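You operate a simulated robot arm through the tools that you are given. There is no shell and no other tool.

You are at the controls of a simulated robot arm. One attempt, no reset.

Task
Swap circuit card 57 in the middle cage for the spare on the pull-out shelf.
Fine: supply switch off before a card moves and on again after; the old card stands on that shelf. Set down upright: what you pick out.

Only the result counts: the job must be done as asked and must still hold three seconds after the hand-in. Knocking over, shifting, dropping, spilling or breaking anything else fails it.

Robot
A 7-joint arm with a two-finger parallel gripper, fixed in place. Base frame: the origin is at the foot of the arm, x ahead of it, y to its left, z up. Lengths are in m, angles in rad, forces in N, time in s.
With the tool pointing down near the work surface it reaches from about 0.16 to 0.5 m from the base axis. Its first joint turns from -2.897 to 2.897 rad. Payload 3.43 kg.
Tool frame: the origin (TCP) lies between the finger pads and is the grasp point; the fingertips stand 0.034 m ahead of it; z points along the fingers, y is the line along which they close. Largest opening 0.128 m; finger width 0.024, thickness 0.012; the body of the gripper, 0.048 by 0.13 m, starts 0.096 m behind the TCP.
Orientation is that of the tool frame in the base frame, as [roll, pitch, yaw] about the fixed x, y, z axes, in that order (R = Rz(yaw) Ry(pitch) Rx(roll)). With the fingers straight down and closing along the base's y, the tool's x points along the base's -x, its y along +y and its z along -z.

Tools
- The arm moves only by the tool move_arm. Its argument "steps" is a list that holds one entry, the list of rows, each a list of 6 numbers: the shift along the tool's x, y, z in units of 100 mm (1.0 is 100 mm), then the turn, a rotation vector about the tool's x, y, z in units of 120 degrees (1.0 is 120 degrees). In form: [[[x, y, z, rx, ry, rz], ...]]. A call has 1 to 20 rows; each row is the pose to reach, as a shift and turn from the pose commanded when the call began, along the tool's axes at that moment. "jaw" is the closure, from 0 (fully open) to 1 (shut), set as the call begins (left out, the last holds). A call with a number of a shift or a turn outside -1 to 1 is refused whole. A row lasts 0.2 s, in which the tool goes at most 0.05 m and 0.15 rad; a call with a longer step from one row to the next is refused whole, and so is a gripper value outside its range. A pose out of reach is approached as far as the arm can. The call stops where the force on the tool passes 90 N (or 10 N more than at its start, if that is more) or the arm is blocked; 0.2 s more then pass. The fingers move at their own pace (about 0.108 m/s each) and stop on an object; they squeeze with about 41 N. The grip force told is the motor's: it shows also when the fingers shut on nothing. Time passes only in rows, and 0.2 s behind the last, so rows that repeat a pose let the fingers close. The reply holds the time, the measured pose of the TCP, the force on the tool along the base axes, the opening and the grip force, in the units named above and with some noise, with the torque about the TCP (base axes, N m) and any sound that the robot's microphone picked up.
- Cameras (640 x 400 px; columns grow to the right, rows downward): "scene" is fixed at [0.05, -0.4998, 1.7338]; the picture's right is [0.75, -0.66, 0.00], its down [-0.42, -0.48, -0.77] and it looks along [0.51, 0.58, -0.64] (base axes); focal length 329 px, centre (320, 200). "wrist" rides on the gripper at [0.076, -0.011, -0.16] in the tool frame; the picture's right is [0.15, 0.99, 0.00], its down [-0.88, 0.13, -0.46] and it looks along [-0.45, 0.07, 0.89] (tool axes); focal length 234 px, centre (320, 200). There is no depth. A picture from a camera that has moved, and an enlarged one, comes with that camera's place and axes in the base frame and with its lens.
- camera(camera): a new picture of that camera. The clock stands still meanwhile.
- raise_lower(by): slides the trunk up (or, below 0, down) by that many m; the arm rides with it, the base frame stays. It gives what a move gives, with no picture.
- close_up(camera, box): a new picture of the part [left, top, right, bottom] of that camera's present view, enlarged. The clock stands still meanwhile.
- job_done(): hands the job in; it is judged then, once.

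Nothing tells you positions but the pictures and the camera data. Unless the task says otherwise, let go and move clear before handing in.

The tools are called after ">>>" as a command line: name --argument value ..., lists and objects as JSON in quotes. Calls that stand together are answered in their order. move_arm: Moves the arm, as the interface text tells. Its arguments: {"type":"object","properties":{"steps":{"type":"array"},"jaw":{"type":"number"}},"required":["steps"]} The other tools are called the same way: raise_lower (by) slides the trunk up or down; camera (camera) takes a picture; close_up (camera, box) takes an enlarged picture of a part of a camera's view; job_done () hands the job in.

At the start:

```text
t: 0.0
ee_pos: [0.4611, 0.2325, 1.2545]
orientation: [-3.141, -0.001, 3.141]
ft_force: [1.0, 0.1, -0.2]
ft_torque: [-0.02, -0.03, 0.02]
grip_width: 0.1282
finger_force: 0.0
trunk travel left (down, up): [-0.275, 0.049]
```

scene: 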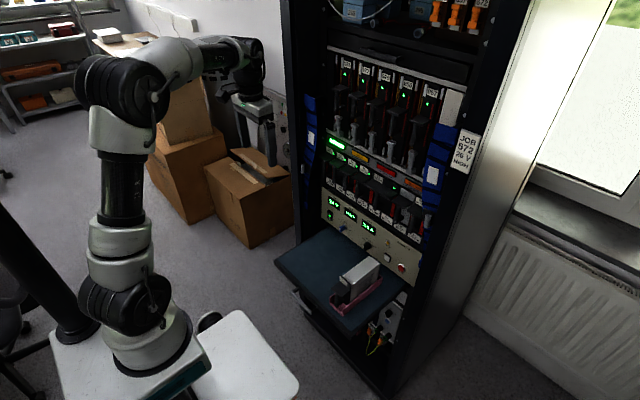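
wrist: 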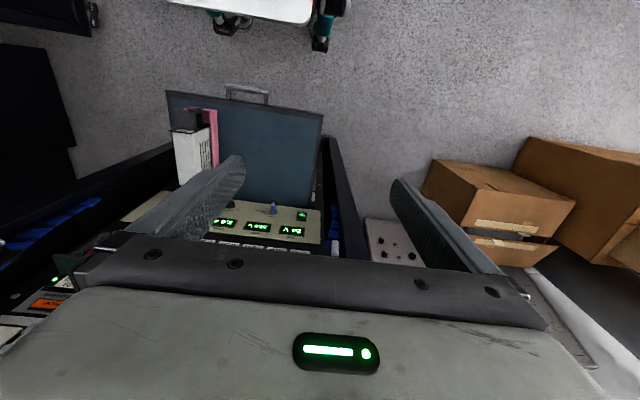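

I see a rack with several card cages, a supply panel below them and a pull-out shelf holding the spare card. I'll take enlarged views first to read labels and find positions.

>>> close_up --camera "scene" --box '[300, 20, 480, 132]'

>>> close_up --camera "scene" --box '[300, 120, 460, 220]'

>>> close_up --camera "scene" --box '[270, 180, 430, 280]'

>>> close_up --camera "scene" --box '[270, 240, 430, 340]'

>>> close_up --camera "wrist" --box '[120, 80, 360, 230]'

```text
3.56 times, centred on (390, 76) of scene
camera zoom: at [0.05, -0.4998, 1.7338], right [0.75, -0.66, 0.0], down [-0.42, -0.48, -0.77], along [0.51, 0.58, -0.64], focal length 1169 px, centre (71, 641)
```

zoom: 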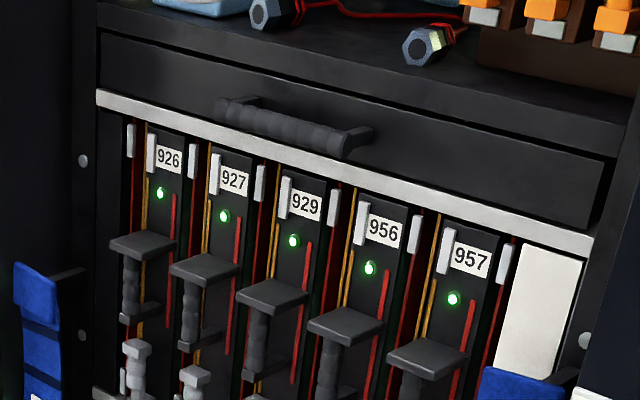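

```text
4.00 times, centred on (380, 170) of scene
camera zoom: at [0.05, -0.4998, 1.7338], right [0.75, -0.66, 0.0], down [-0.42, -0.48, -0.77], along [0.51, 0.58, -0.64], focal length 1315 px, centre (80, 320)
```

zoom: 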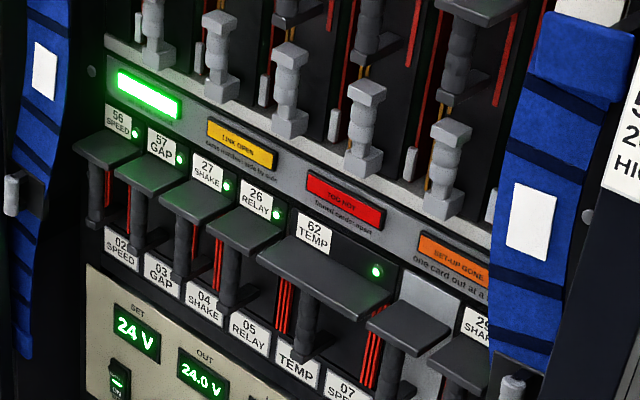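

```text
4.00 times, centred on (350, 230) of scene
camera zoom: at [0.05, -0.4998, 1.7338], right [0.75, -0.66, 0.0], down [-0.42, -0.48, -0.77], along [0.51, 0.58, -0.64], focal length 1315 px, centre (200, 80)
```

zoom: 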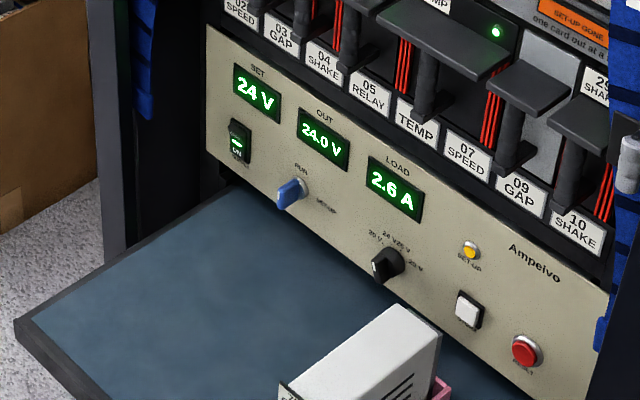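

```text
4.00 times, centred on (350, 290) of scene
camera zoom: at [0.05, -0.4998, 1.7338], right [0.75, -0.66, 0.0], down [-0.42, -0.48, -0.77], along [0.51, 0.58, -0.64], focal length 1315 px, centre (200, -160)
```

zoom: 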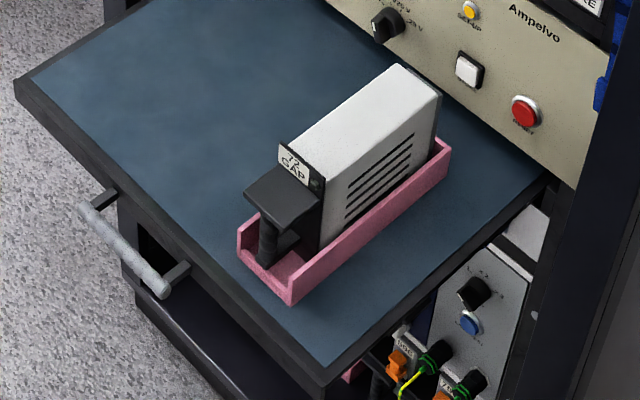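

```text
2.67 times, centred on (240, 155) of wrist
camera zoom: at [0.387, 0.2197, 1.4147], right [-0.15, 0.99, 0.0], down [0.88, 0.13, 0.46], along [0.45, 0.07, -0.89], focal length 624 px, centre (533, 320)
```

zoom: 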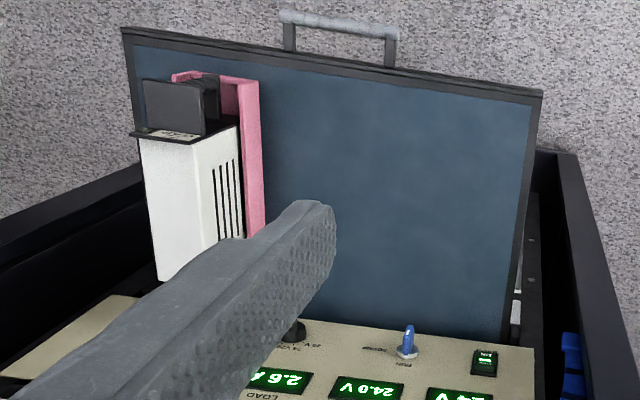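

The middle cage shows card 57 GAP in the slot labelled 03 GAP, and the spare on the shelf reads 72 GAP in a pink tray. The supply panel with the rocker switch sits below, so I'll zoom further to read the strips and controls.

>>> close_up --camera "scene" --box '[316, 128, 380, 168]'

>>> close_up --camera "scene" --box '[360, 150, 440, 200]'

>>> close_up --camera "scene" --box '[320, 160, 400, 210]'

>>> close_up --camera "scene" --box '[320, 190, 384, 230]'

>>> close_up --camera "scene" --box '[370, 220, 434, 260]'

>>> close_up --camera "scene" --box '[430, 110, 494, 150]'

>>> close_up --camera "scene" --box '[320, 250, 400, 300]'

>>> close_up --camera "scene" --box '[290, 290, 418, 370]'

```text
10.00 times, centred on (348, 148) of scene
camera zoom: at [0.05, -0.4998, 1.7338], right [0.75, -0.66, 0.0], down [-0.42, -0.48, -0.77], along [0.51, 0.58, -0.64], focal length 3288 px, centre (40, 720)
```

zoom: 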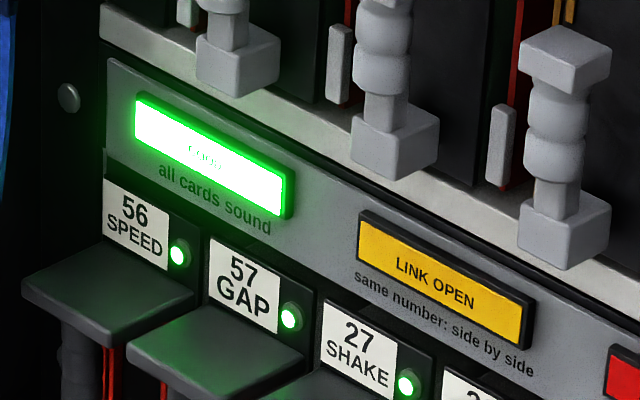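

```text
8.00 times, centred on (400, 175) of scene
camera zoom: at [0.05, -0.4998, 1.7338], right [0.75, -0.66, 0.0], down [-0.42, -0.48, -0.77], along [0.51, 0.58, -0.64], focal length 2631 px, centre (-320, 400)
```

zoom: 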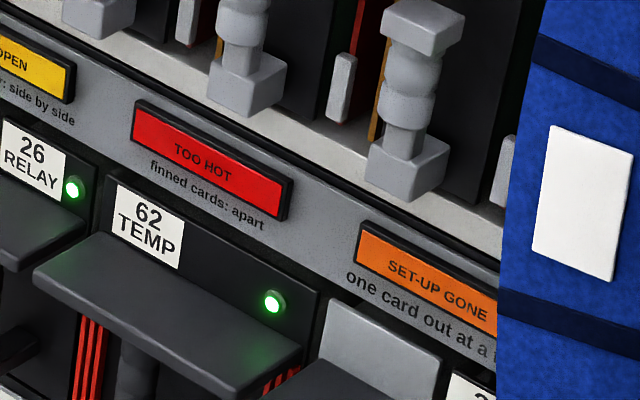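

```text
8.00 times, centred on (360, 185) of scene
camera zoom: at [0.05, -0.4998, 1.7338], right [0.75, -0.66, 0.0], down [-0.42, -0.48, -0.77], along [0.51, 0.58, -0.64], focal length 2631 px, centre (0, 320)
```

zoom: 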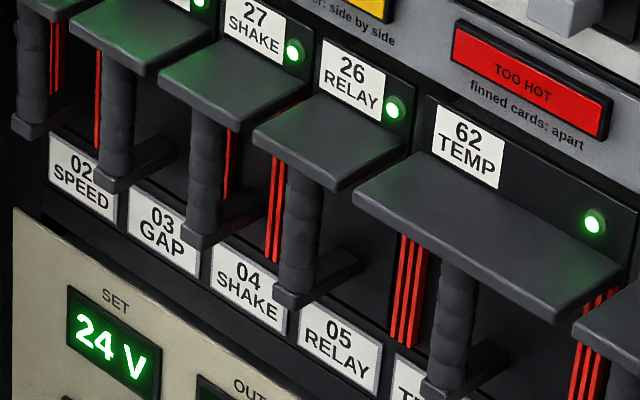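

```text
10.00 times, centred on (352, 210) of scene
camera zoom: at [0.05, -0.4998, 1.7338], right [0.75, -0.66, 0.0], down [-0.42, -0.48, -0.77], along [0.51, 0.58, -0.64], focal length 3288 px, centre (0, 100)
```

zoom: 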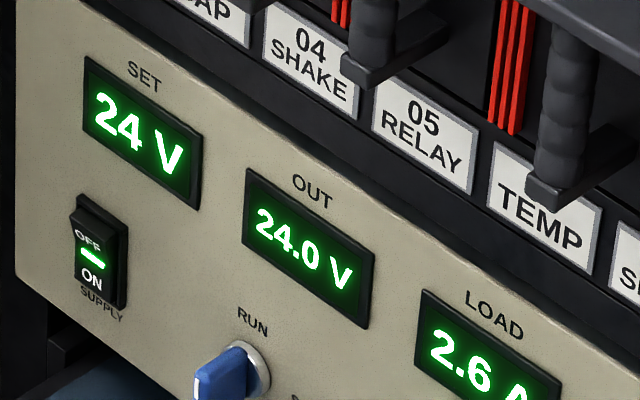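

```text
10.00 times, centred on (402, 240) of scene
camera zoom: at [0.05, -0.4998, 1.7338], right [0.75, -0.66, 0.0], down [-0.42, -0.48, -0.77], along [0.51, 0.58, -0.64], focal length 3288 px, centre (-500, -200)
```

zoom: 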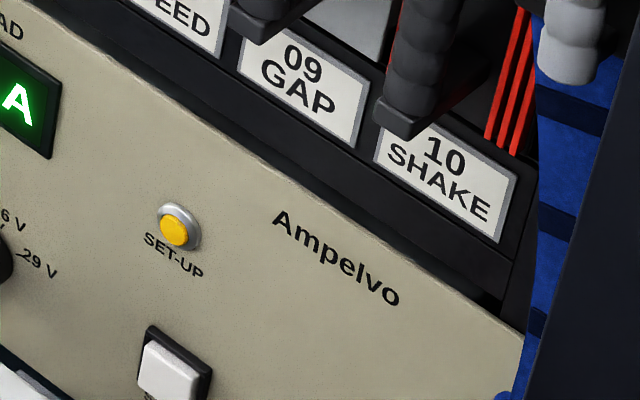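

```text
10.00 times, centred on (462, 130) of scene
camera zoom: at [0.05, -0.4998, 1.7338], right [0.75, -0.66, 0.0], down [-0.42, -0.48, -0.77], along [0.51, 0.58, -0.64], focal length 3288 px, centre (-1100, 900)
```

zoom: 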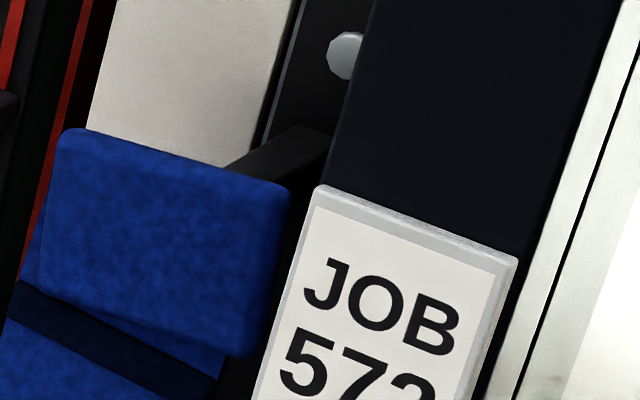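

```text
8.00 times, centred on (360, 275) of scene
camera zoom: at [0.05, -0.4998, 1.7338], right [0.75, -0.66, 0.0], down [-0.42, -0.48, -0.77], along [0.51, 0.58, -0.64], focal length 2631 px, centre (0, -400)
```

zoom: 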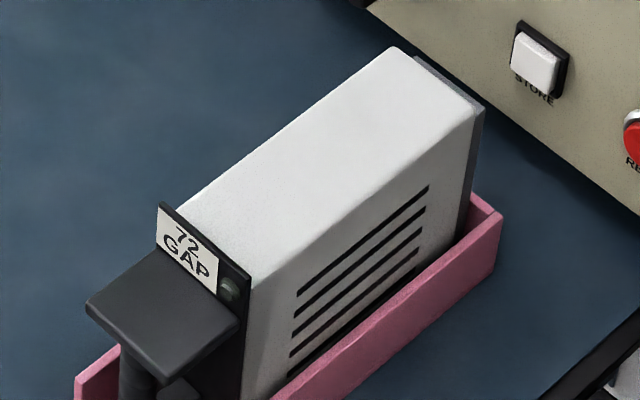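

```text
5.00 times, centred on (354, 330) of scene
camera zoom: at [0.05, -0.4998, 1.7338], right [0.75, -0.66, 0.0], down [-0.42, -0.48, -0.77], along [0.51, 0.58, -0.64], focal length 1644 px, centre (150, -450)
```

zoom: 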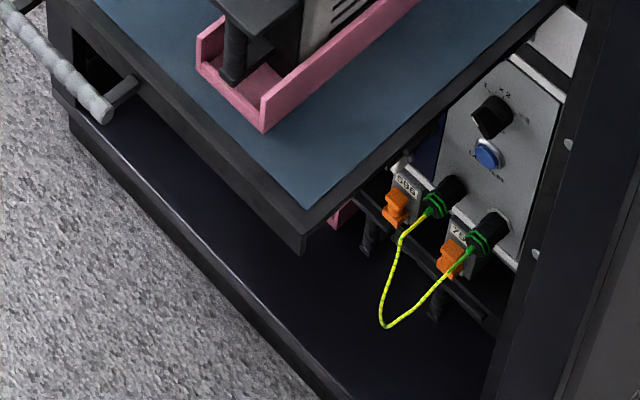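

I place the supply switch near [0.737, 0.22, 0.83], card 57's label near y 0.17 and z 1.13, the shelf top near z 0.735, and the spare's face near [0.53, -0.07, 0.87]. I'll turn the fingers forward in free space to see what the wrist camera shows of the rack.

>>> move_arm --steps '[[[0, 0, 0, 0, -0.068, 0], [0, 0, 0, 0, -0.136, 0], [0, 0, 0, 0, -0.204, 0], [0, 0, 0, 0, -0.272, 0], [0, 0, 0, 0, -0.34, 0], [0, 0, 0, 0, -0.408, 0], [0, 0, 0, 0, -0.476, 0], [0, 0, 0, 0, -0.544, 0], [0, 0, 0, 0, -0.612, 0], [0, 0, 0, 0, -0.68, 0], [0, 0, 0, 0, -0.75, 0], [0, 0, 0, 0, -0.75, 0]]]'

```text
t: 2.6
ee_pos: [0.4614, 0.2326, 1.2548]
orientation: [0.441, 1.57, 0.443]
ft_force: [0.7, 0.4, -0.4]
ft_torque: [0.01, 0.01, -0.01]
grip_width: 0.1278
finger_force: 0.1
trunk travel left (down, up): [-0.275, 0.049]
```

The fingers now point at the rack (+x). I'll look through both cameras.

>>> camera --camera "wrist"

>>> camera --camera "scene"

```text
taken
camera wrist: at [0.3033, 0.2197, 1.1789], right [0.0, 0.99, -0.15], down [-0.46, 0.13, 0.88], along [0.89, 0.07, 0.45], focal length 234 px, centre (320, 200)
```

wrist: 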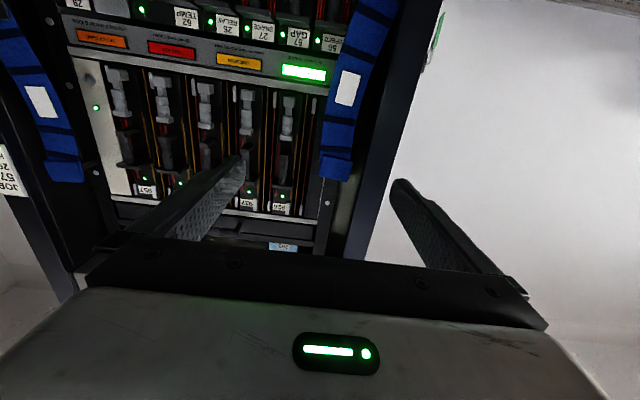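

```text
taken
```

scene: 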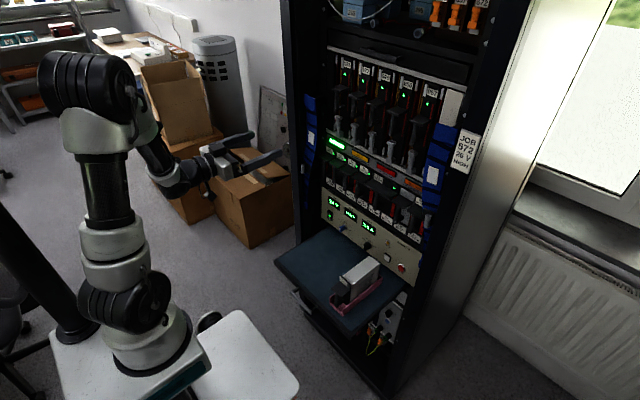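

The tool points at the rack with the camera underneath. I'll lower the trunk 0.2 m so the camera faces the middle cage, then look at the card handles.

>>> raise_lower --by -0.2

>>> camera --camera "wrist"

>>> close_up --camera "wrist" --box '[60, 0, 380, 200]'

>>> camera --camera "scene"

```text
t: 4.8
ee_pos: [0.4614, 0.2318, 1.0546]
orientation: [0.207, 1.568, 0.209]
ft_force: [0.0, 0.7, -0.4]
ft_torque: [0.0, -0.01, 0.03]
grip_width: 0.1282
finger_force: 0.0
trunk travel left (down, up): [-0.075, 0.249]
```

```text
taken
camera wrist: at [0.3034, 0.2192, 0.9791], right [0.0, 0.99, -0.15], down [-0.46, 0.13, 0.88], along [0.89, 0.07, 0.45], focal length 234 px, centre (320, 200)
```

wrist: 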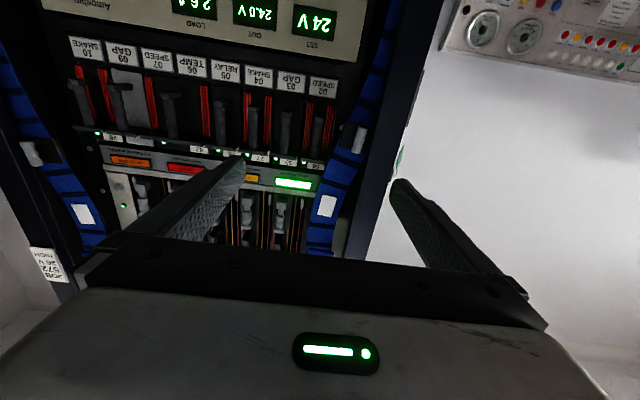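

```text
2.00 times, centred on (220, 100) of wrist
camera zoom: at [0.3034, 0.2192, 0.9791], right [0.0, 0.99, -0.15], down [-0.46, 0.13, 0.88], along [0.89, 0.07, 0.45], focal length 468 px, centre (520, 400)
```

zoom: 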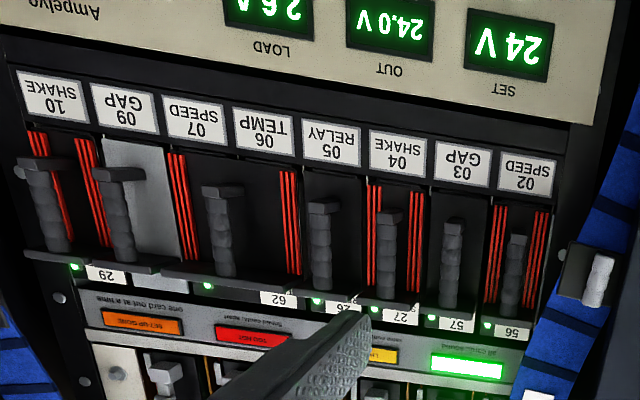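

```text
taken
```

scene: 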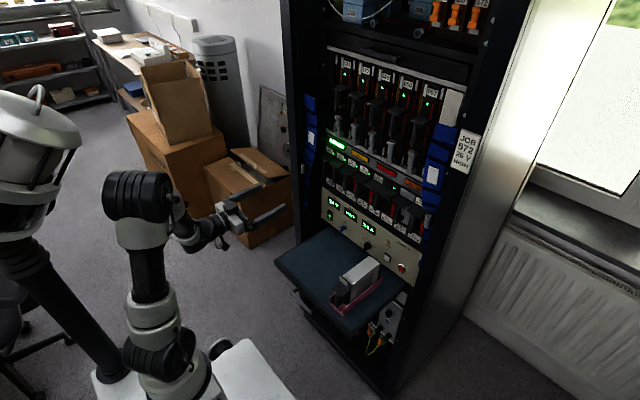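

Card 57's face is at about x 0.741, y 0.175, and its handle post spans about z 1.035 to 1.10, sticking out to x 0.70. I'd like the camera above the gripper for this work, so I'll roll the tool about its own axis in free space.

>>> move_arm --steps '[[[0, 0, 0, 0, 0, 0.068], [0, 0, 0, 0, 0, 0.136], [0, 0, 0, 0, 0, 0.204], [0, 0, 0, 0, 0, 0.272], [0, 0, 0, 0, 0, 0.34], [0, 0, 0, 0, 0, 0.408], [0, 0, 0, 0, 0, 0.476], [0, 0, 0, 0, 0, 0.544], [0, 0, 0, 0, 0, 0.612], [0, 0, 0, 0, 0, 0.68], [0, 0, 0, 0, 0, 0.75], [0, 0, 0, 0, 0, 0.75]]]'

```text
t: 7.4
ee_pos: [0.4883, 0.2061, 1.114]
orientation: [1.585, 0.007, 1.575]
ft_force: [-0.1, -0.5, 0.6]
ft_torque: [-0.01, 0.0, 0.0]
grip_width: 0.1279
finger_force: 0.0
out of reach, approached as far as the arm can: row 8, 9, 10, 11, 12
trunk travel left (down, up): [-0.075, 0.249]
```

The roll in that direction runs into a joint limit, since the position drifted. I'll undo it and try the other direction.

>>> move_arm --steps '[[[0, 0, 0, 0, 0, -0.068], [0, 0, 0, 0, 0, -0.136], [0, 0, 0, 0, 0, -0.204], [0, 0, 0, 0, 0, -0.272], [0, 0, 0, 0, 0, -0.34], [0, 0, 0, 0, 0, -0.408], [0, 0, 0, 0, 0, -0.476], [0, 0, 0, 0, 0, -0.544], [0, 0, 0, 0, 0, -0.612], [0, 0, 0, 0, 0, -0.68], [0, 0, 0, 0, 0, -0.75], [0, 0, 0, 0, 0, -0.75]]]'

```text
t: 10.0
ee_pos: [0.4897, 0.2029, 1.113]
orientation: [-1.643, 1.57, -1.644]
ft_force: [-0.3, -1.1, -0.5]
ft_torque: [-0.01, -0.07, -0.02]
grip_width: 0.128
finger_force: 0.0
trunk travel left (down, up): [-0.075, 0.249]
```

Back to the unrolled pose at [0.490, 0.203, 1.113]. Next I'll roll the other way, by 90° first.

>>> move_arm --steps '[[[0, 0, 0, 0, 0, -0.068], [0, 0, 0, 0, 0, -0.136], [0, 0, 0, 0, 0, -0.204], [0, 0, 0, 0, 0, -0.272], [0, 0, 0, 0, 0, -0.34], [0, 0, 0, 0, 0, -0.408], [0, 0, 0, 0, 0, -0.476], [0, 0, 0, 0, 0, -0.544], [0, 0, 0, 0, 0, -0.612], [0, 0, 0, 0, 0, -0.68], [0, 0, 0, 0, 0, -0.75], [0, 0, 0, 0, 0, -0.75]]]'

```text
t: 12.6
ee_pos: [0.4897, 0.2052, 1.1128]
orientation: [-1.571, -0.002, -1.57]
ft_force: [0.4, 0.1, 0.0]
ft_torque: [0.02, -0.01, 0.0]
grip_width: 0.128
finger_force: 0.1
trunk travel left (down, up): [-0.075, 0.249]
```

That direction works, with the camera now to the robot's right. I'll continue another 90° to bring it on top.

>>> move_arm --steps '[[[0, 0, 0, 0, 0, -0.068], [0, 0, 0, 0, 0, -0.136], [0, 0, 0, 0, 0, -0.204], [0, 0, 0, 0, 0, -0.272], [0, 0, 0, 0, 0, -0.34], [0, 0, 0, 0, 0, -0.408], [0, 0, 0, 0, 0, -0.476], [0, 0, 0, 0, 0, -0.544], [0, 0, 0, 0, 0, -0.612], [0, 0, 0, 0, 0, -0.68], [0, 0, 0, 0, 0, -0.75], [0, 0, 0, 0, 0, -0.75]]]'

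>>> camera --camera "wrist"

>>> camera --camera "scene"

```text
t: 15.2
ee_pos: [0.4885, 0.2041, 1.1123]
orientation: [1.74, -1.569, 1.402]
ft_force: [-0.8, -0.6, 0.5]
ft_torque: [-0.01, 0.01, -0.01]
grip_width: 0.1282
finger_force: 0.1
trunk travel left (down, up): [-0.075, 0.249]
```

```text
taken
camera wrist: at [0.33, 0.2147, 1.1885], right [0.0, -0.99, 0.15], down [-0.46, -0.13, -0.88], along [0.89, -0.07, -0.45], focal length 234 px, centre (320, 200)
```

wrist: 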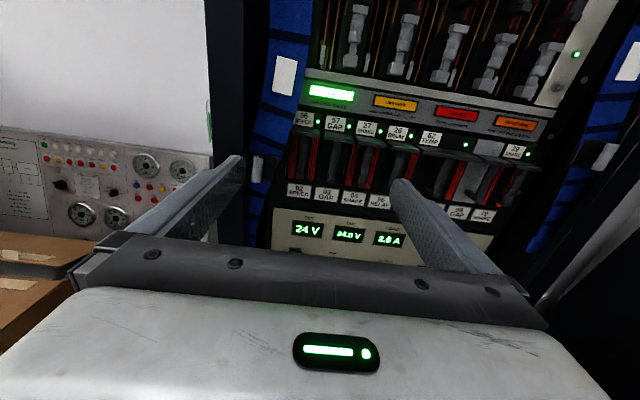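

```text
taken
```

scene: 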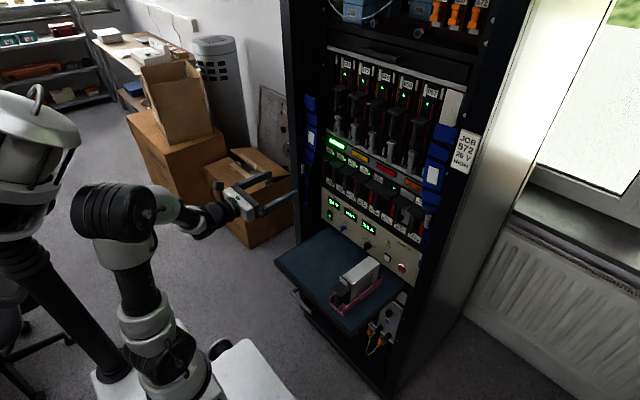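

The camera is now above the gripper and the view is upright. I'll zoom in on the cage for detailed geometry.

>>> close_up --camera "wrist" --box '[270, 70, 430, 170]'

>>> close_up --camera "wrist" --box '[280, 130, 440, 230]'

>>> close_up --camera "wrist" --box '[400, 90, 560, 190]'

>>> close_up --camera "scene" --box '[320, 150, 368, 180]'

>>> close_up --camera "scene" --box '[324, 168, 372, 198]'

```text
4.00 times, centred on (350, 120) of wrist
camera zoom: at [0.33, 0.2147, 1.1885], right [0.0, -0.99, 0.15], down [-0.46, -0.13, -0.88], along [0.89, -0.07, -0.45], focal length 937 px, centre (200, 520)
```

zoom: 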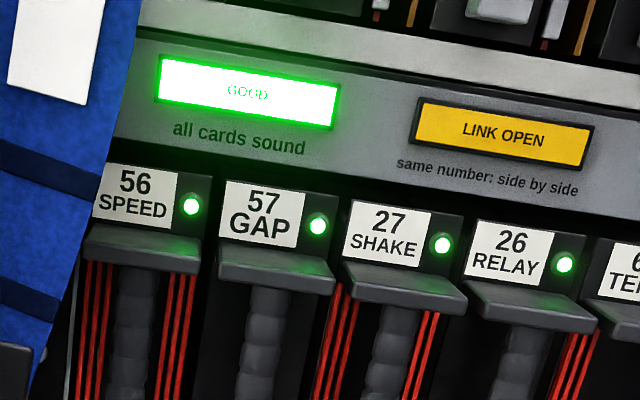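

```text
4.00 times, centred on (360, 180) of wrist
camera zoom: at [0.33, 0.2147, 1.1885], right [0.0, -0.99, 0.15], down [-0.46, -0.13, -0.88], along [0.89, -0.07, -0.45], focal length 937 px, centre (160, 280)
```

zoom: 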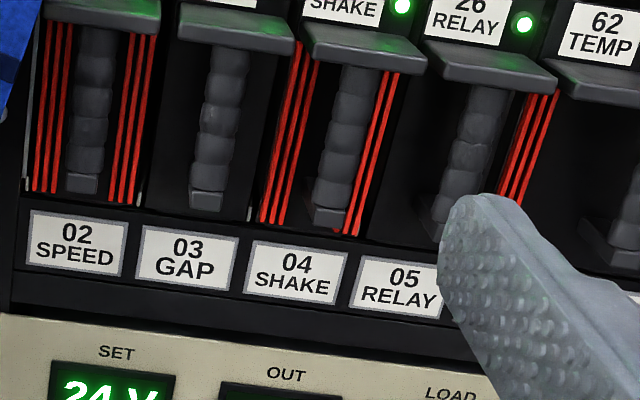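

```text
4.00 times, centred on (480, 140) of wrist
camera zoom: at [0.33, 0.2147, 1.1885], right [0.0, -0.99, 0.15], down [-0.46, -0.13, -0.88], along [0.89, -0.07, -0.45], focal length 937 px, centre (-320, 440)
```

zoom: 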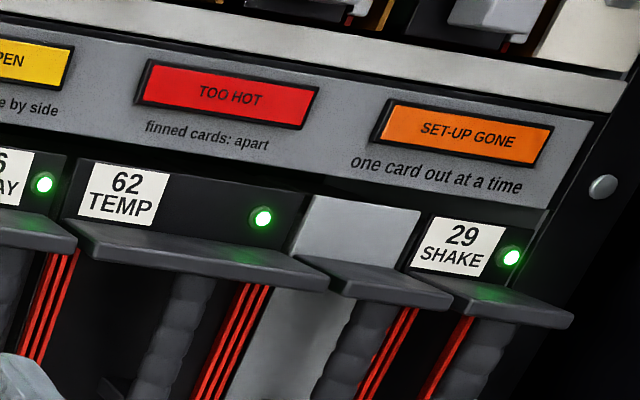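

```text
13.33 times, centred on (344, 165) of scene
camera zoom: at [0.05, -0.4998, 1.7338], right [0.75, -0.66, 0.0], down [-0.42, -0.48, -0.77], along [0.51, 0.58, -0.64], focal length 4384 px, centre (0, 667)
```

zoom: 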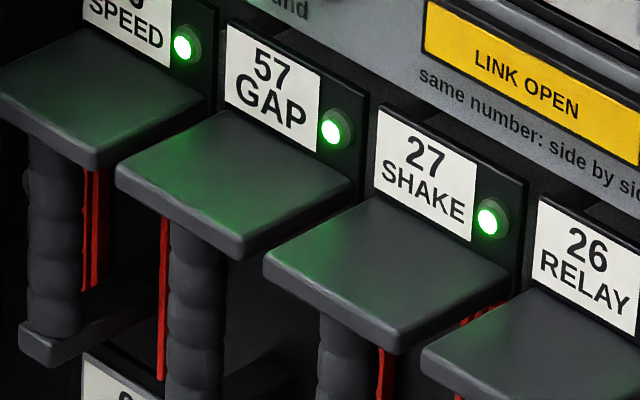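

```text
13.33 times, centred on (348, 183) of scene
camera zoom: at [0.05, -0.4998, 1.7338], right [0.75, -0.66, 0.0], down [-0.42, -0.48, -0.77], along [0.51, 0.58, -0.64], focal length 4384 px, centre (-53, 427)
```

zoom: 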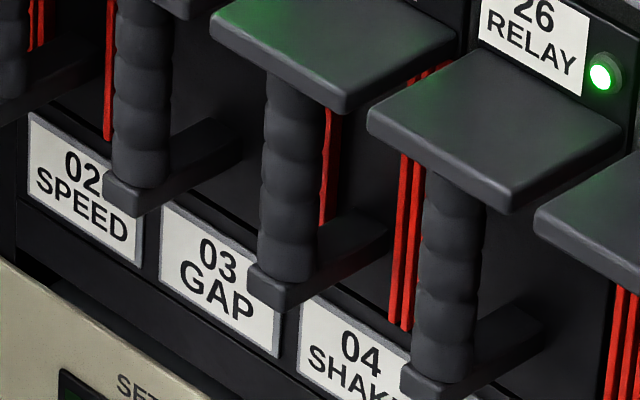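

Card 57's handle: top plate front edge at about [0.701, 0.171, 1.109] and 46 mm wide, lower plate near z 1.040, post about 16 mm thick, slot pitch about 52 mm. The switch comes first, so I'll close the jaw and lower the tool in front of the supply panel to see it better.

>>> move_arm --steps '[[[-0.25, 0, 0, 0, 0, 0], [-0.5, 0, 0, 0, 0, 0], [-0.75, 0, 0, 0, 0, 0], [-1.0, 0, 0, 0, 0, 0], [-1.0, 0, 0, 0, 0, 0]]]' --jaw 1.0

>>> move_arm --steps '[[[-0.25, 0, 0, 0, 0, 0], [-0.5, 0, 0, 0, 0, 0], [-0.75, 0, 0, 0, 0, 0], [-1.0, 0, 0, 0, 0, 0], [-1.0, 0, 0, 0, 0, 0]]]'

>>> camera --camera "wrist"

>>> camera --camera "scene"

```text
t: 16.4
ee_pos: [0.4894, 0.2054, 1.0116]
orientation: [2.485, -1.571, 0.659]
ft_force: [-0.6, 0.0, 0.1]
ft_torque: [-0.03, 0.01, -0.02]
grip_width: 0.0
finger_force: 33.1
trunk travel left (down, up): [-0.075, 0.249]
```

```text
t: 17.6
ee_pos: [0.4881, 0.204, 0.9111]
orientation: [-0.483, -1.571, -2.659]
ft_force: [0.0, -0.1, 0.2]
ft_torque: [0.03, -0.02, 0.0]
grip_width: 0.0
finger_force: 33.3
trunk travel left (down, up): [-0.075, 0.249]
```

```text
taken
camera wrist: at [0.3291, 0.2144, 0.9871], right [0.0, -0.99, 0.15], down [-0.46, -0.13, -0.88], along [0.89, -0.07, -0.45], focal length 234 px, centre (320, 200)
```

wrist: 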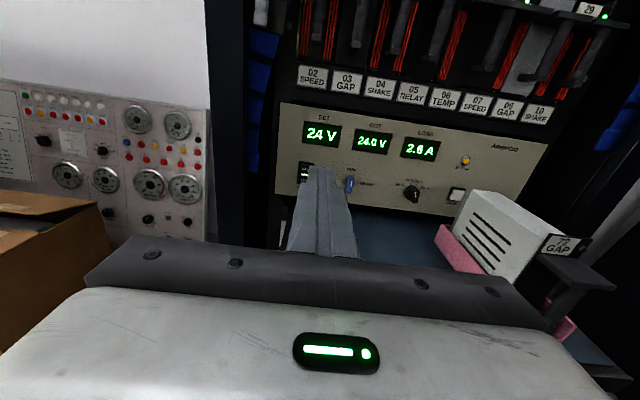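

```text
taken
```

scene: 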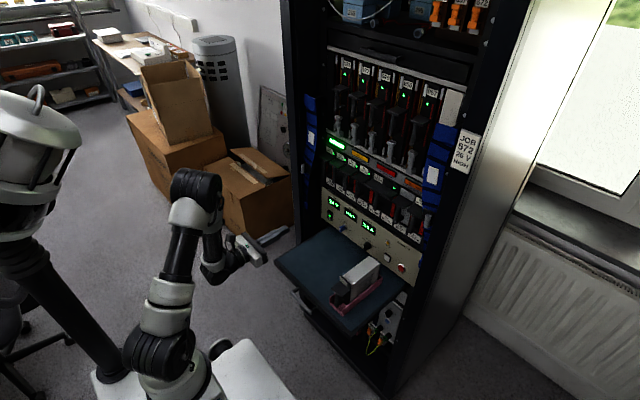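

Now I can see the panel and the spare. I'll zoom in on the supply switch and the spare.

>>> close_up --camera "wrist" --box '[270, 110, 398, 190]'

>>> close_up --camera "wrist" --box '[385, 100, 545, 200]'

>>> close_up --camera "wrist" --box '[420, 180, 640, 317]'

>>> close_up --camera "scene" --box '[318, 195, 366, 225]'

```text
5.00 times, centred on (334, 150) of wrist
camera zoom: at [0.3291, 0.2144, 0.9871], right [0.0, -0.99, 0.15], down [-0.46, -0.13, -0.88], along [0.89, -0.07, -0.45], focal length 1171 px, centre (250, 450)
```

zoom: 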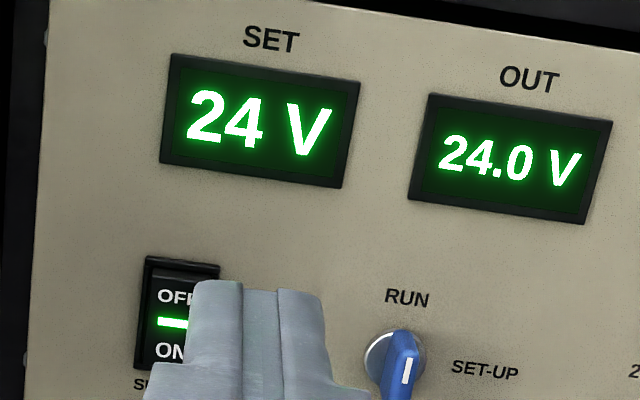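

```text
4.00 times, centred on (465, 150) of wrist
camera zoom: at [0.3291, 0.2144, 0.9871], right [0.0, -0.99, 0.15], down [-0.46, -0.13, -0.88], along [0.89, -0.07, -0.45], focal length 937 px, centre (-260, 400)
```

zoom: 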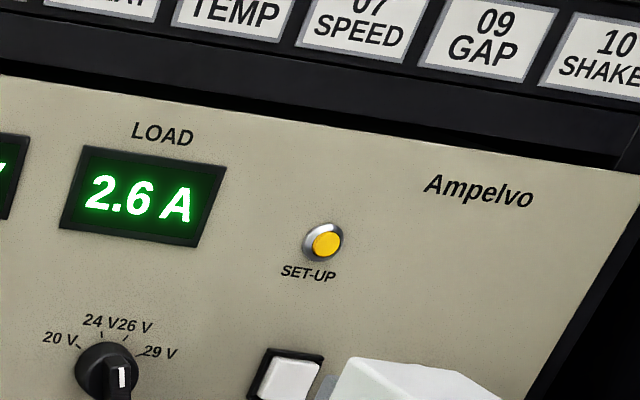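

```text
2.91 times, centred on (530, 248) of wrist
camera zoom: at [0.3291, 0.2144, 0.9871], right [0.0, -0.99, 0.15], down [-0.46, -0.13, -0.88], along [0.89, -0.07, -0.45], focal length 681 px, centre (-291, 59)
```

zoom: 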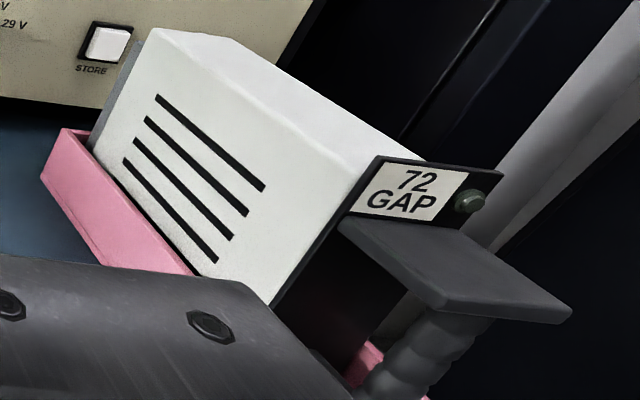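

```text
13.33 times, centred on (342, 210) of scene
camera zoom: at [0.05, -0.4998, 1.7338], right [0.75, -0.66, 0.0], down [-0.42, -0.48, -0.77], along [0.51, 0.58, -0.64], focal length 4384 px, centre (27, 67)
```

zoom: 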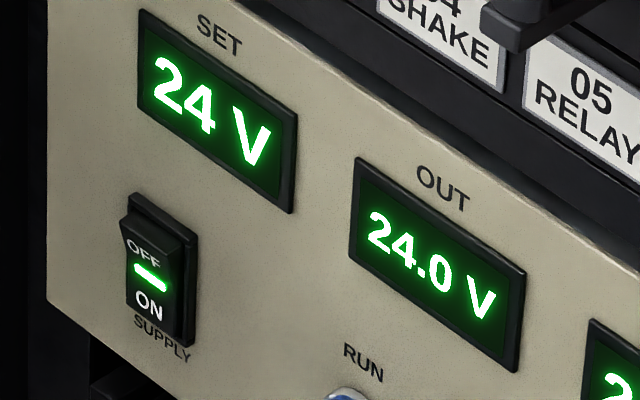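

The rocker switch is at about [0.730, 0.2165, 0.832] with its OFF (upper) half standing out. I'll line the closed fingertips up with that upper half and approach to a stand-off.

>>> move_arm --steps '[[[-0.25, -0.05, 0, 0, 0, 0], [-0.5, -0.1, 0, 0, 0, 0], [-0.68, -0.12, 0.1, 0, 0, 0], [-0.68, -0.12, 0.4, 0, 0, 0], [-0.68, -0.12, 0.7, 0, 0, 0], [-0.68, -0.12, 1.0, 0, 0, 0], [-0.68, -0.12, 1.0, 0, 0, 0]]]'

>>> move_arm --steps '[[[0, 0, 0.25, 0, 0, 0], [0, 0, 0.5, 0, 0, 0], [0, 0, 0.7, 0, 0, 0], [0, 0, 0.8, 0, 0, 0], [0, 0, 0.8, 0, 0, 0]]]'

>>> camera --camera "wrist"

>>> close_up --camera "scene" --box '[290, 180, 386, 240]'

```text
t: 19.2
ee_pos: [0.5906, 0.215, 0.8421]
orientation: [2.452, -1.57, 0.69]
ft_force: [0.2, -0.3, -0.2]
ft_torque: [0.0, 0.0, 0.03]
grip_width: 0.0003
finger_force: 32.8
trunk travel left (down, up): [-0.075, 0.249]
```

```text
t: 20.4
ee_pos: [0.6696, 0.2144, 0.8429]
orientation: [2.011, -1.57, 1.129]
ft_force: [-0.1, 0.5, 0.1]
ft_torque: [-0.03, -0.01, -0.01]
grip_width: 0.0
finger_force: 32.8
trunk travel left (down, up): [-0.075, 0.249]
```

```text
taken
camera wrist: at [0.5108, 0.2256, 0.9196], right [0.0, -0.99, 0.15], down [-0.46, -0.13, -0.88], along [0.89, -0.07, -0.45], focal length 234 px, centre (320, 200)
```

wrist: 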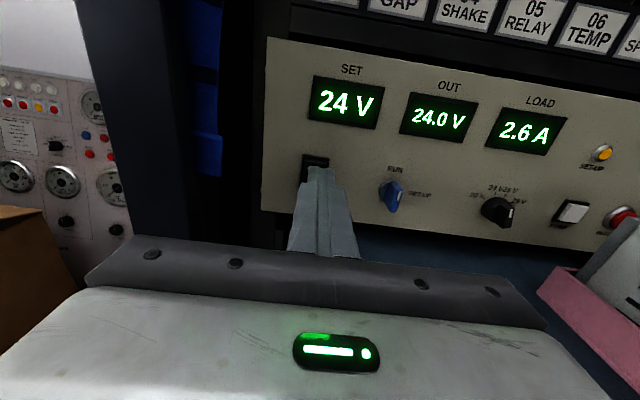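

```text
6.67 times, centred on (338, 210) of scene
camera zoom: at [0.05, -0.4998, 1.7338], right [0.75, -0.66, 0.0], down [-0.42, -0.48, -0.77], along [0.51, 0.58, -0.64], focal length 2192 px, centre (200, 133)
```

zoom: 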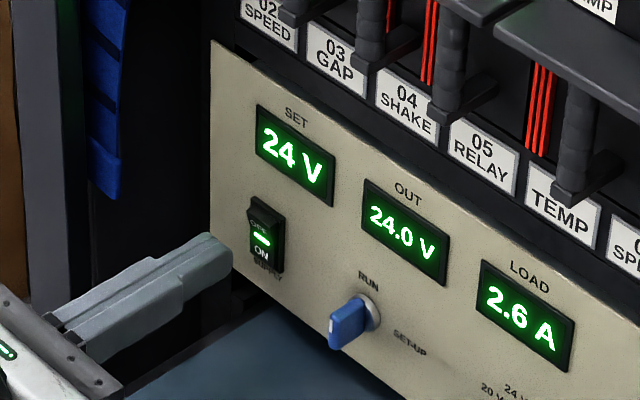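

The fingertips are about 25 mm from the switch. I'll zoom in to check alignment.

>>> close_up --camera "wrist" --box '[272, 140, 368, 200]'

>>> close_up --camera "scene" --box '[312, 203, 344, 223]'

```text
6.67 times, centred on (320, 170) of wrist
camera zoom: at [0.5108, 0.2256, 0.9196], right [0.0, -0.99, 0.15], down [-0.46, -0.13, -0.88], along [0.89, -0.07, -0.45], focal length 1561 px, centre (320, 400)
```

zoom: 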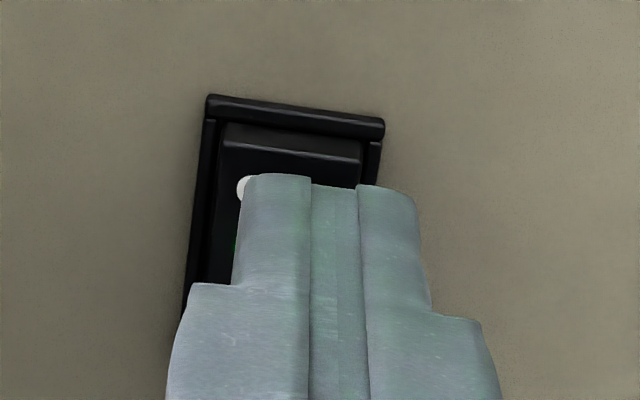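

```text
16.00 times, centred on (328, 213) of scene
camera zoom: at [0.05, -0.4998, 1.7338], right [0.75, -0.66, 0.0], down [-0.42, -0.48, -0.77], along [0.51, 0.58, -0.64], focal length 5261 px, centre (192, -8)
```

zoom: 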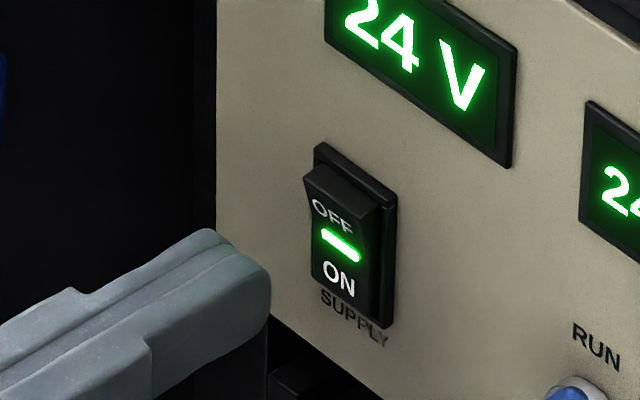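

The switch centre is at about y 0.219, with its upper edge at z 0.8515. I'll shift 4.5 mm left and 3 mm up, then approach slowly.

>>> move_arm --steps '[[[0.03, -0.045, 0, 0, 0, 0], [0.03, -0.045, 0.08, 0, 0, 0], [0.03, -0.045, 0.16, 0, 0, 0], [0.03, -0.045, 0.2, 0, 0, 0], [0.03, -0.045, 0.2, 0, 0, 0]]]'

>>> close_up --camera "wrist" --box '[272, 140, 368, 200]'

>>> close_up --camera "scene" --box '[312, 203, 344, 223]'

```text
t: 21.6
ee_pos: [0.6884, 0.2209, 0.8457]
orientation: [0.282, -1.57, 2.86]
ft_force: [0.1, 0.3, 0.0]
ft_torque: [0.04, -0.01, 0.01]
grip_width: 0.0
finger_force: 33.0
trunk travel left (down, up): [-0.075, 0.249]
```

```text
6.67 times, centred on (320, 170) of wrist
camera zoom: at [0.5299, 0.2306, 0.923], right [0.0, -0.99, 0.15], down [-0.46, -0.13, -0.88], along [0.89, -0.07, -0.45], focal length 1561 px, centre (320, 400)
```

zoom: 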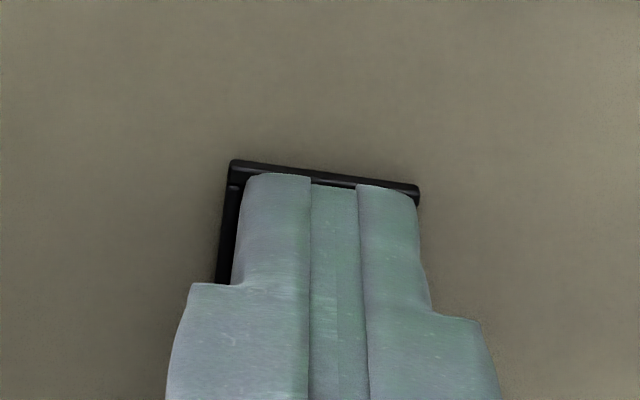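

```text
16.00 times, centred on (328, 213) of scene
camera zoom: at [0.05, -0.4998, 1.7338], right [0.75, -0.66, 0.0], down [-0.42, -0.48, -0.77], along [0.51, 0.58, -0.64], focal length 5261 px, centre (192, -8)
```

zoom: 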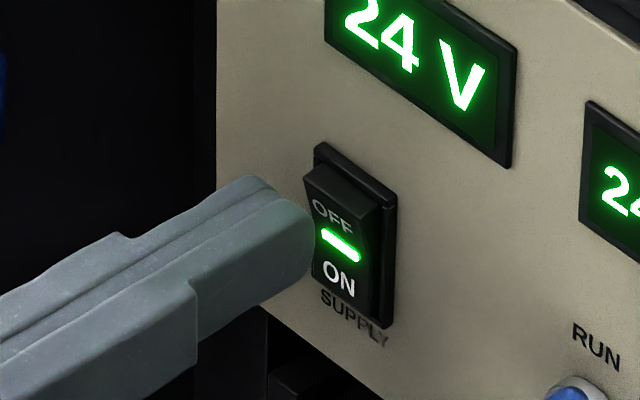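

Aligned with the upper half. I'll press forward in small steps.

>>> move_arm --steps '[[[-0.01, 0.01, 0.03, 0, 0, 0], [-0.01, 0.01, 0.05, 0, 0, 0], [-0.01, 0.01, 0.07, 0, 0, 0], [-0.01, 0.01, 0.09, 0, 0, 0]]]'

>>> close_up --camera "scene" --box '[312, 203, 344, 223]'

```text
t: 22.6
ee_pos: [0.6985, 0.2197, 0.8466]
orientation: [0.194, -1.57, 2.948]
ft_force: [0.0, 0.0, -0.3]
ft_torque: [0.01, 0.03, 0.02]
grip_width: 0.0
finger_force: 33.3
trunk travel left (down, up): [-0.075, 0.249]
```

```text
16.00 times, centred on (328, 213) of scene
camera zoom: at [0.05, -0.4998, 1.7338], right [0.75, -0.66, 0.0], down [-0.42, -0.48, -0.77], along [0.51, 0.58, -0.64], focal length 5261 px, centre (192, -8)
```

zoom: 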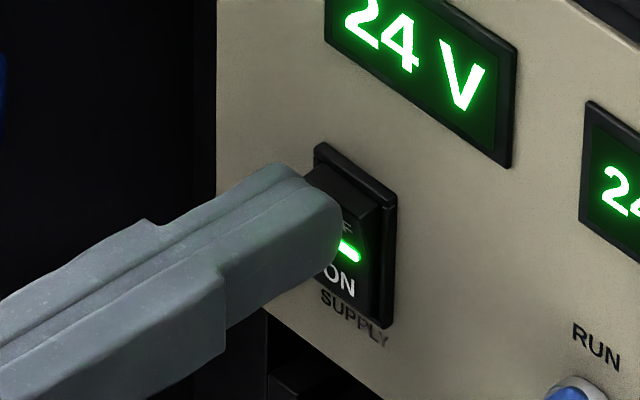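

No contact yet, so I'll continue forward gently.

>>> move_arm --steps '[[[0, 0, 0.01, 0, 0, 0], [0, 0, 0.02, 0, 0, 0], [0, 0, 0.03, 0, 0, 0], [0, 0, 0.04, 0, 0, 0]]]'

>>> close_up --camera "scene" --box '[312, 203, 344, 223]'

```text
t: 23.6
ee_pos: [0.7028, 0.2195, 0.8464]
orientation: [0.379, -1.57, 2.762]
ft_force: [-0.5, 0.1, -0.1]
ft_torque: [0.02, -0.02, -0.02]
grip_width: 0.0001
finger_force: 32.7
trunk travel left (down, up): [-0.075, 0.249]
```

```text
16.00 times, centred on (328, 213) of scene
camera zoom: at [0.05, -0.4998, 1.7338], right [0.75, -0.66, 0.0], down [-0.42, -0.48, -0.77], along [0.51, 0.58, -0.64], focal length 5261 px, centre (192, -8)
```

zoom: 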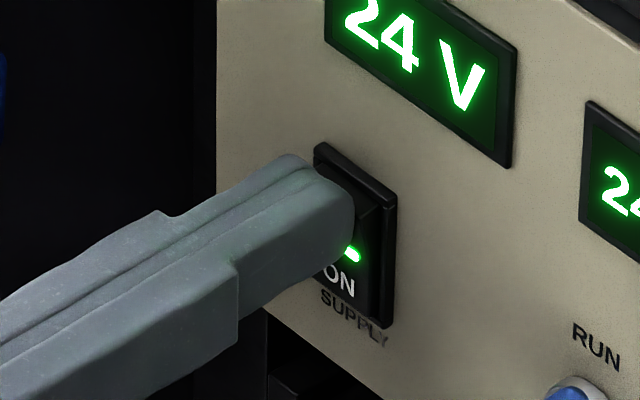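

Still no force. I'll keep going in 1 mm steps.

>>> move_arm --steps '[[[0, 0, 0.01, 0, 0, 0], [0, 0, 0.02, 0, 0, 0], [0, 0, 0.03, 0, 0, 0], [0, 0, 0.04, 0, 0, 0]]]'

>>> close_up --camera "scene" --box '[312, 203, 344, 223]'

```text
t: 24.6
ee_pos: [0.7057, 0.2184, 0.8472]
orientation: [0.465, -1.57, 2.674]
ft_force: [-11.5, -3.2, 1.9]
ft_torque: [0.07, 0.07, -0.08]
grip_width: 0.0002
finger_force: 32.8
trunk travel left (down, up): [-0.075, 0.249]
```

```text
16.00 times, centred on (328, 213) of scene
camera zoom: at [0.05, -0.4998, 1.7338], right [0.75, -0.66, 0.0], down [-0.42, -0.48, -0.77], along [0.51, 0.58, -0.64], focal length 5261 px, centre (192, -8)
```

zoom: 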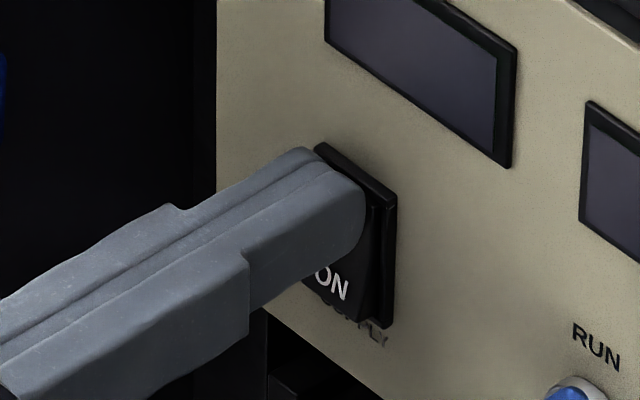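

The displays went dark and the rocker now stands out at ON, so the supply is off. I'll back out and look at the whole rack.

>>> move_arm --steps '[[[0, 0, -0.1, 0, 0, 0], [0, 0, -0.35, 0, 0, 0], [0, 0, -0.65, 0, 0, 0], [0, 0, -0.95, 0, 0, 0], [0, 0, -0.95, 0, 0, 0]]]'

>>> camera --camera "scene"

>>> close_up --camera "scene" --box '[310, 130, 438, 210]'

>>> close_up --camera "scene" --box '[312, 190, 440, 270]'

```text
t: 25.8
ee_pos: [0.6098, 0.2187, 0.8471]
orientation: [-0.372, -1.57, -2.768]
ft_force: [0.2, -0.8, 0.2]
ft_torque: [0.01, 0.01, -0.01]
grip_width: 0.0002
finger_force: 32.5
trunk travel left (down, up): [-0.075, 0.249]
```

```text
taken
```

scene: 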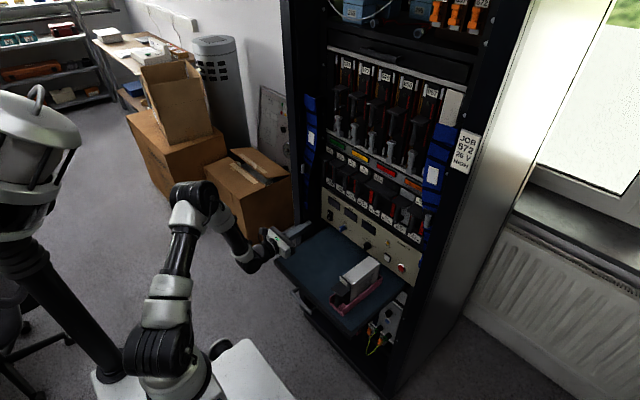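

```text
5.00 times, centred on (374, 170) of scene
camera zoom: at [0.05, -0.4998, 1.7338], right [0.75, -0.66, 0.0], down [-0.42, -0.48, -0.77], along [0.51, 0.58, -0.64], focal length 1644 px, centre (50, 350)
```

zoom: 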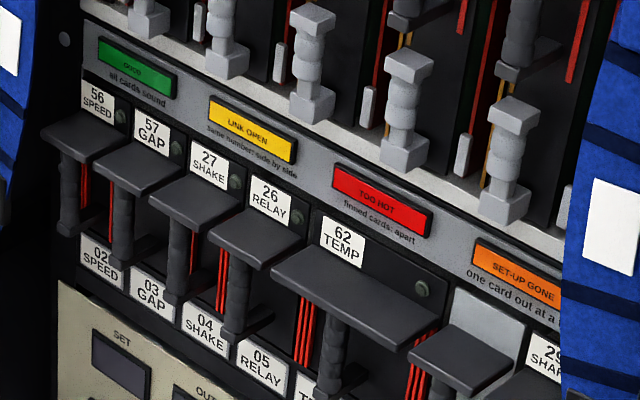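

```text
5.00 times, centred on (376, 230) of scene
camera zoom: at [0.05, -0.4998, 1.7338], right [0.75, -0.66, 0.0], down [-0.42, -0.48, -0.77], along [0.51, 0.58, -0.64], focal length 1644 px, centre (40, 50)
```

zoom: 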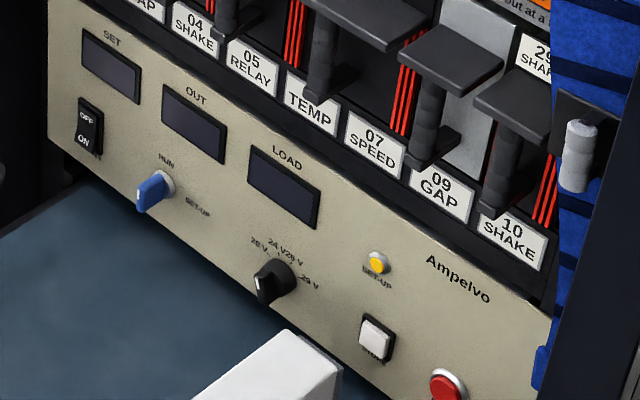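

The supply is off with all lamps dark. Next I'll shift in front of card 57 at y 0.171, open the jaw to about 42 mm, and raise with the trunk to handle height.

>>> move_arm --steps '[[[0, 0.2, -0.1, 0, 0, 0], [0, 0.4, -0.25, 0, 0, 0], [0, 0.474, -0.3, 0, 0, 0], [0, 0.474, -0.3, 0, 0, 0]]]' --jaw 0.67

>>> raise_lower --by 0.24

>>> camera --camera "wrist"

>>> close_up --camera "scene" --box '[270, 140, 398, 220]'

```text
t: 26.8
ee_pos: [0.5812, 0.1722, 0.8475]
orientation: [0.867, -1.571, 2.275]
ft_force: [0.1, -0.9, 0.0]
ft_torque: [0.02, -0.01, 0.0]
grip_width: 0.042
finger_force: 0.0
trunk travel left (down, up): [-0.075, 0.249]
```

```text
t: 29.3
ee_pos: [0.5814, 0.1722, 1.0868]
orientation: [0.882, -1.57, 2.26]
ft_force: [-1.4, -0.1, 1.3]
ft_torque: [0.03, -0.01, 0.0]
grip_width: 0.0422
finger_force: 0.1
trunk travel left (down, up): [-0.315, 0.009]
```

```text
taken
camera wrist: at [0.4222, 0.1829, 1.1632], right [0.0, -0.99, 0.15], down [-0.46, -0.13, -0.88], along [0.89, -0.07, -0.45], focal length 234 px, centre (320, 200)
```

wrist: 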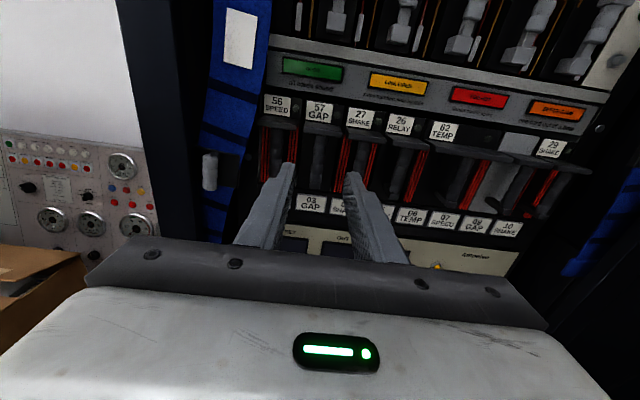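

```text
5.00 times, centred on (334, 180) of scene
camera zoom: at [0.05, -0.4998, 1.7338], right [0.75, -0.66, 0.0], down [-0.42, -0.48, -0.77], along [0.51, 0.58, -0.64], focal length 1644 px, centre (250, 300)
```

zoom: 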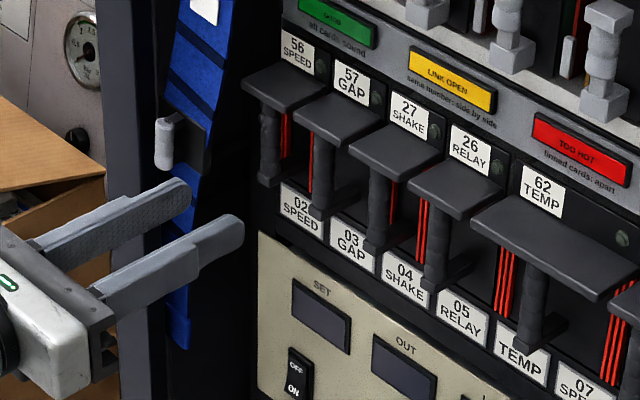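

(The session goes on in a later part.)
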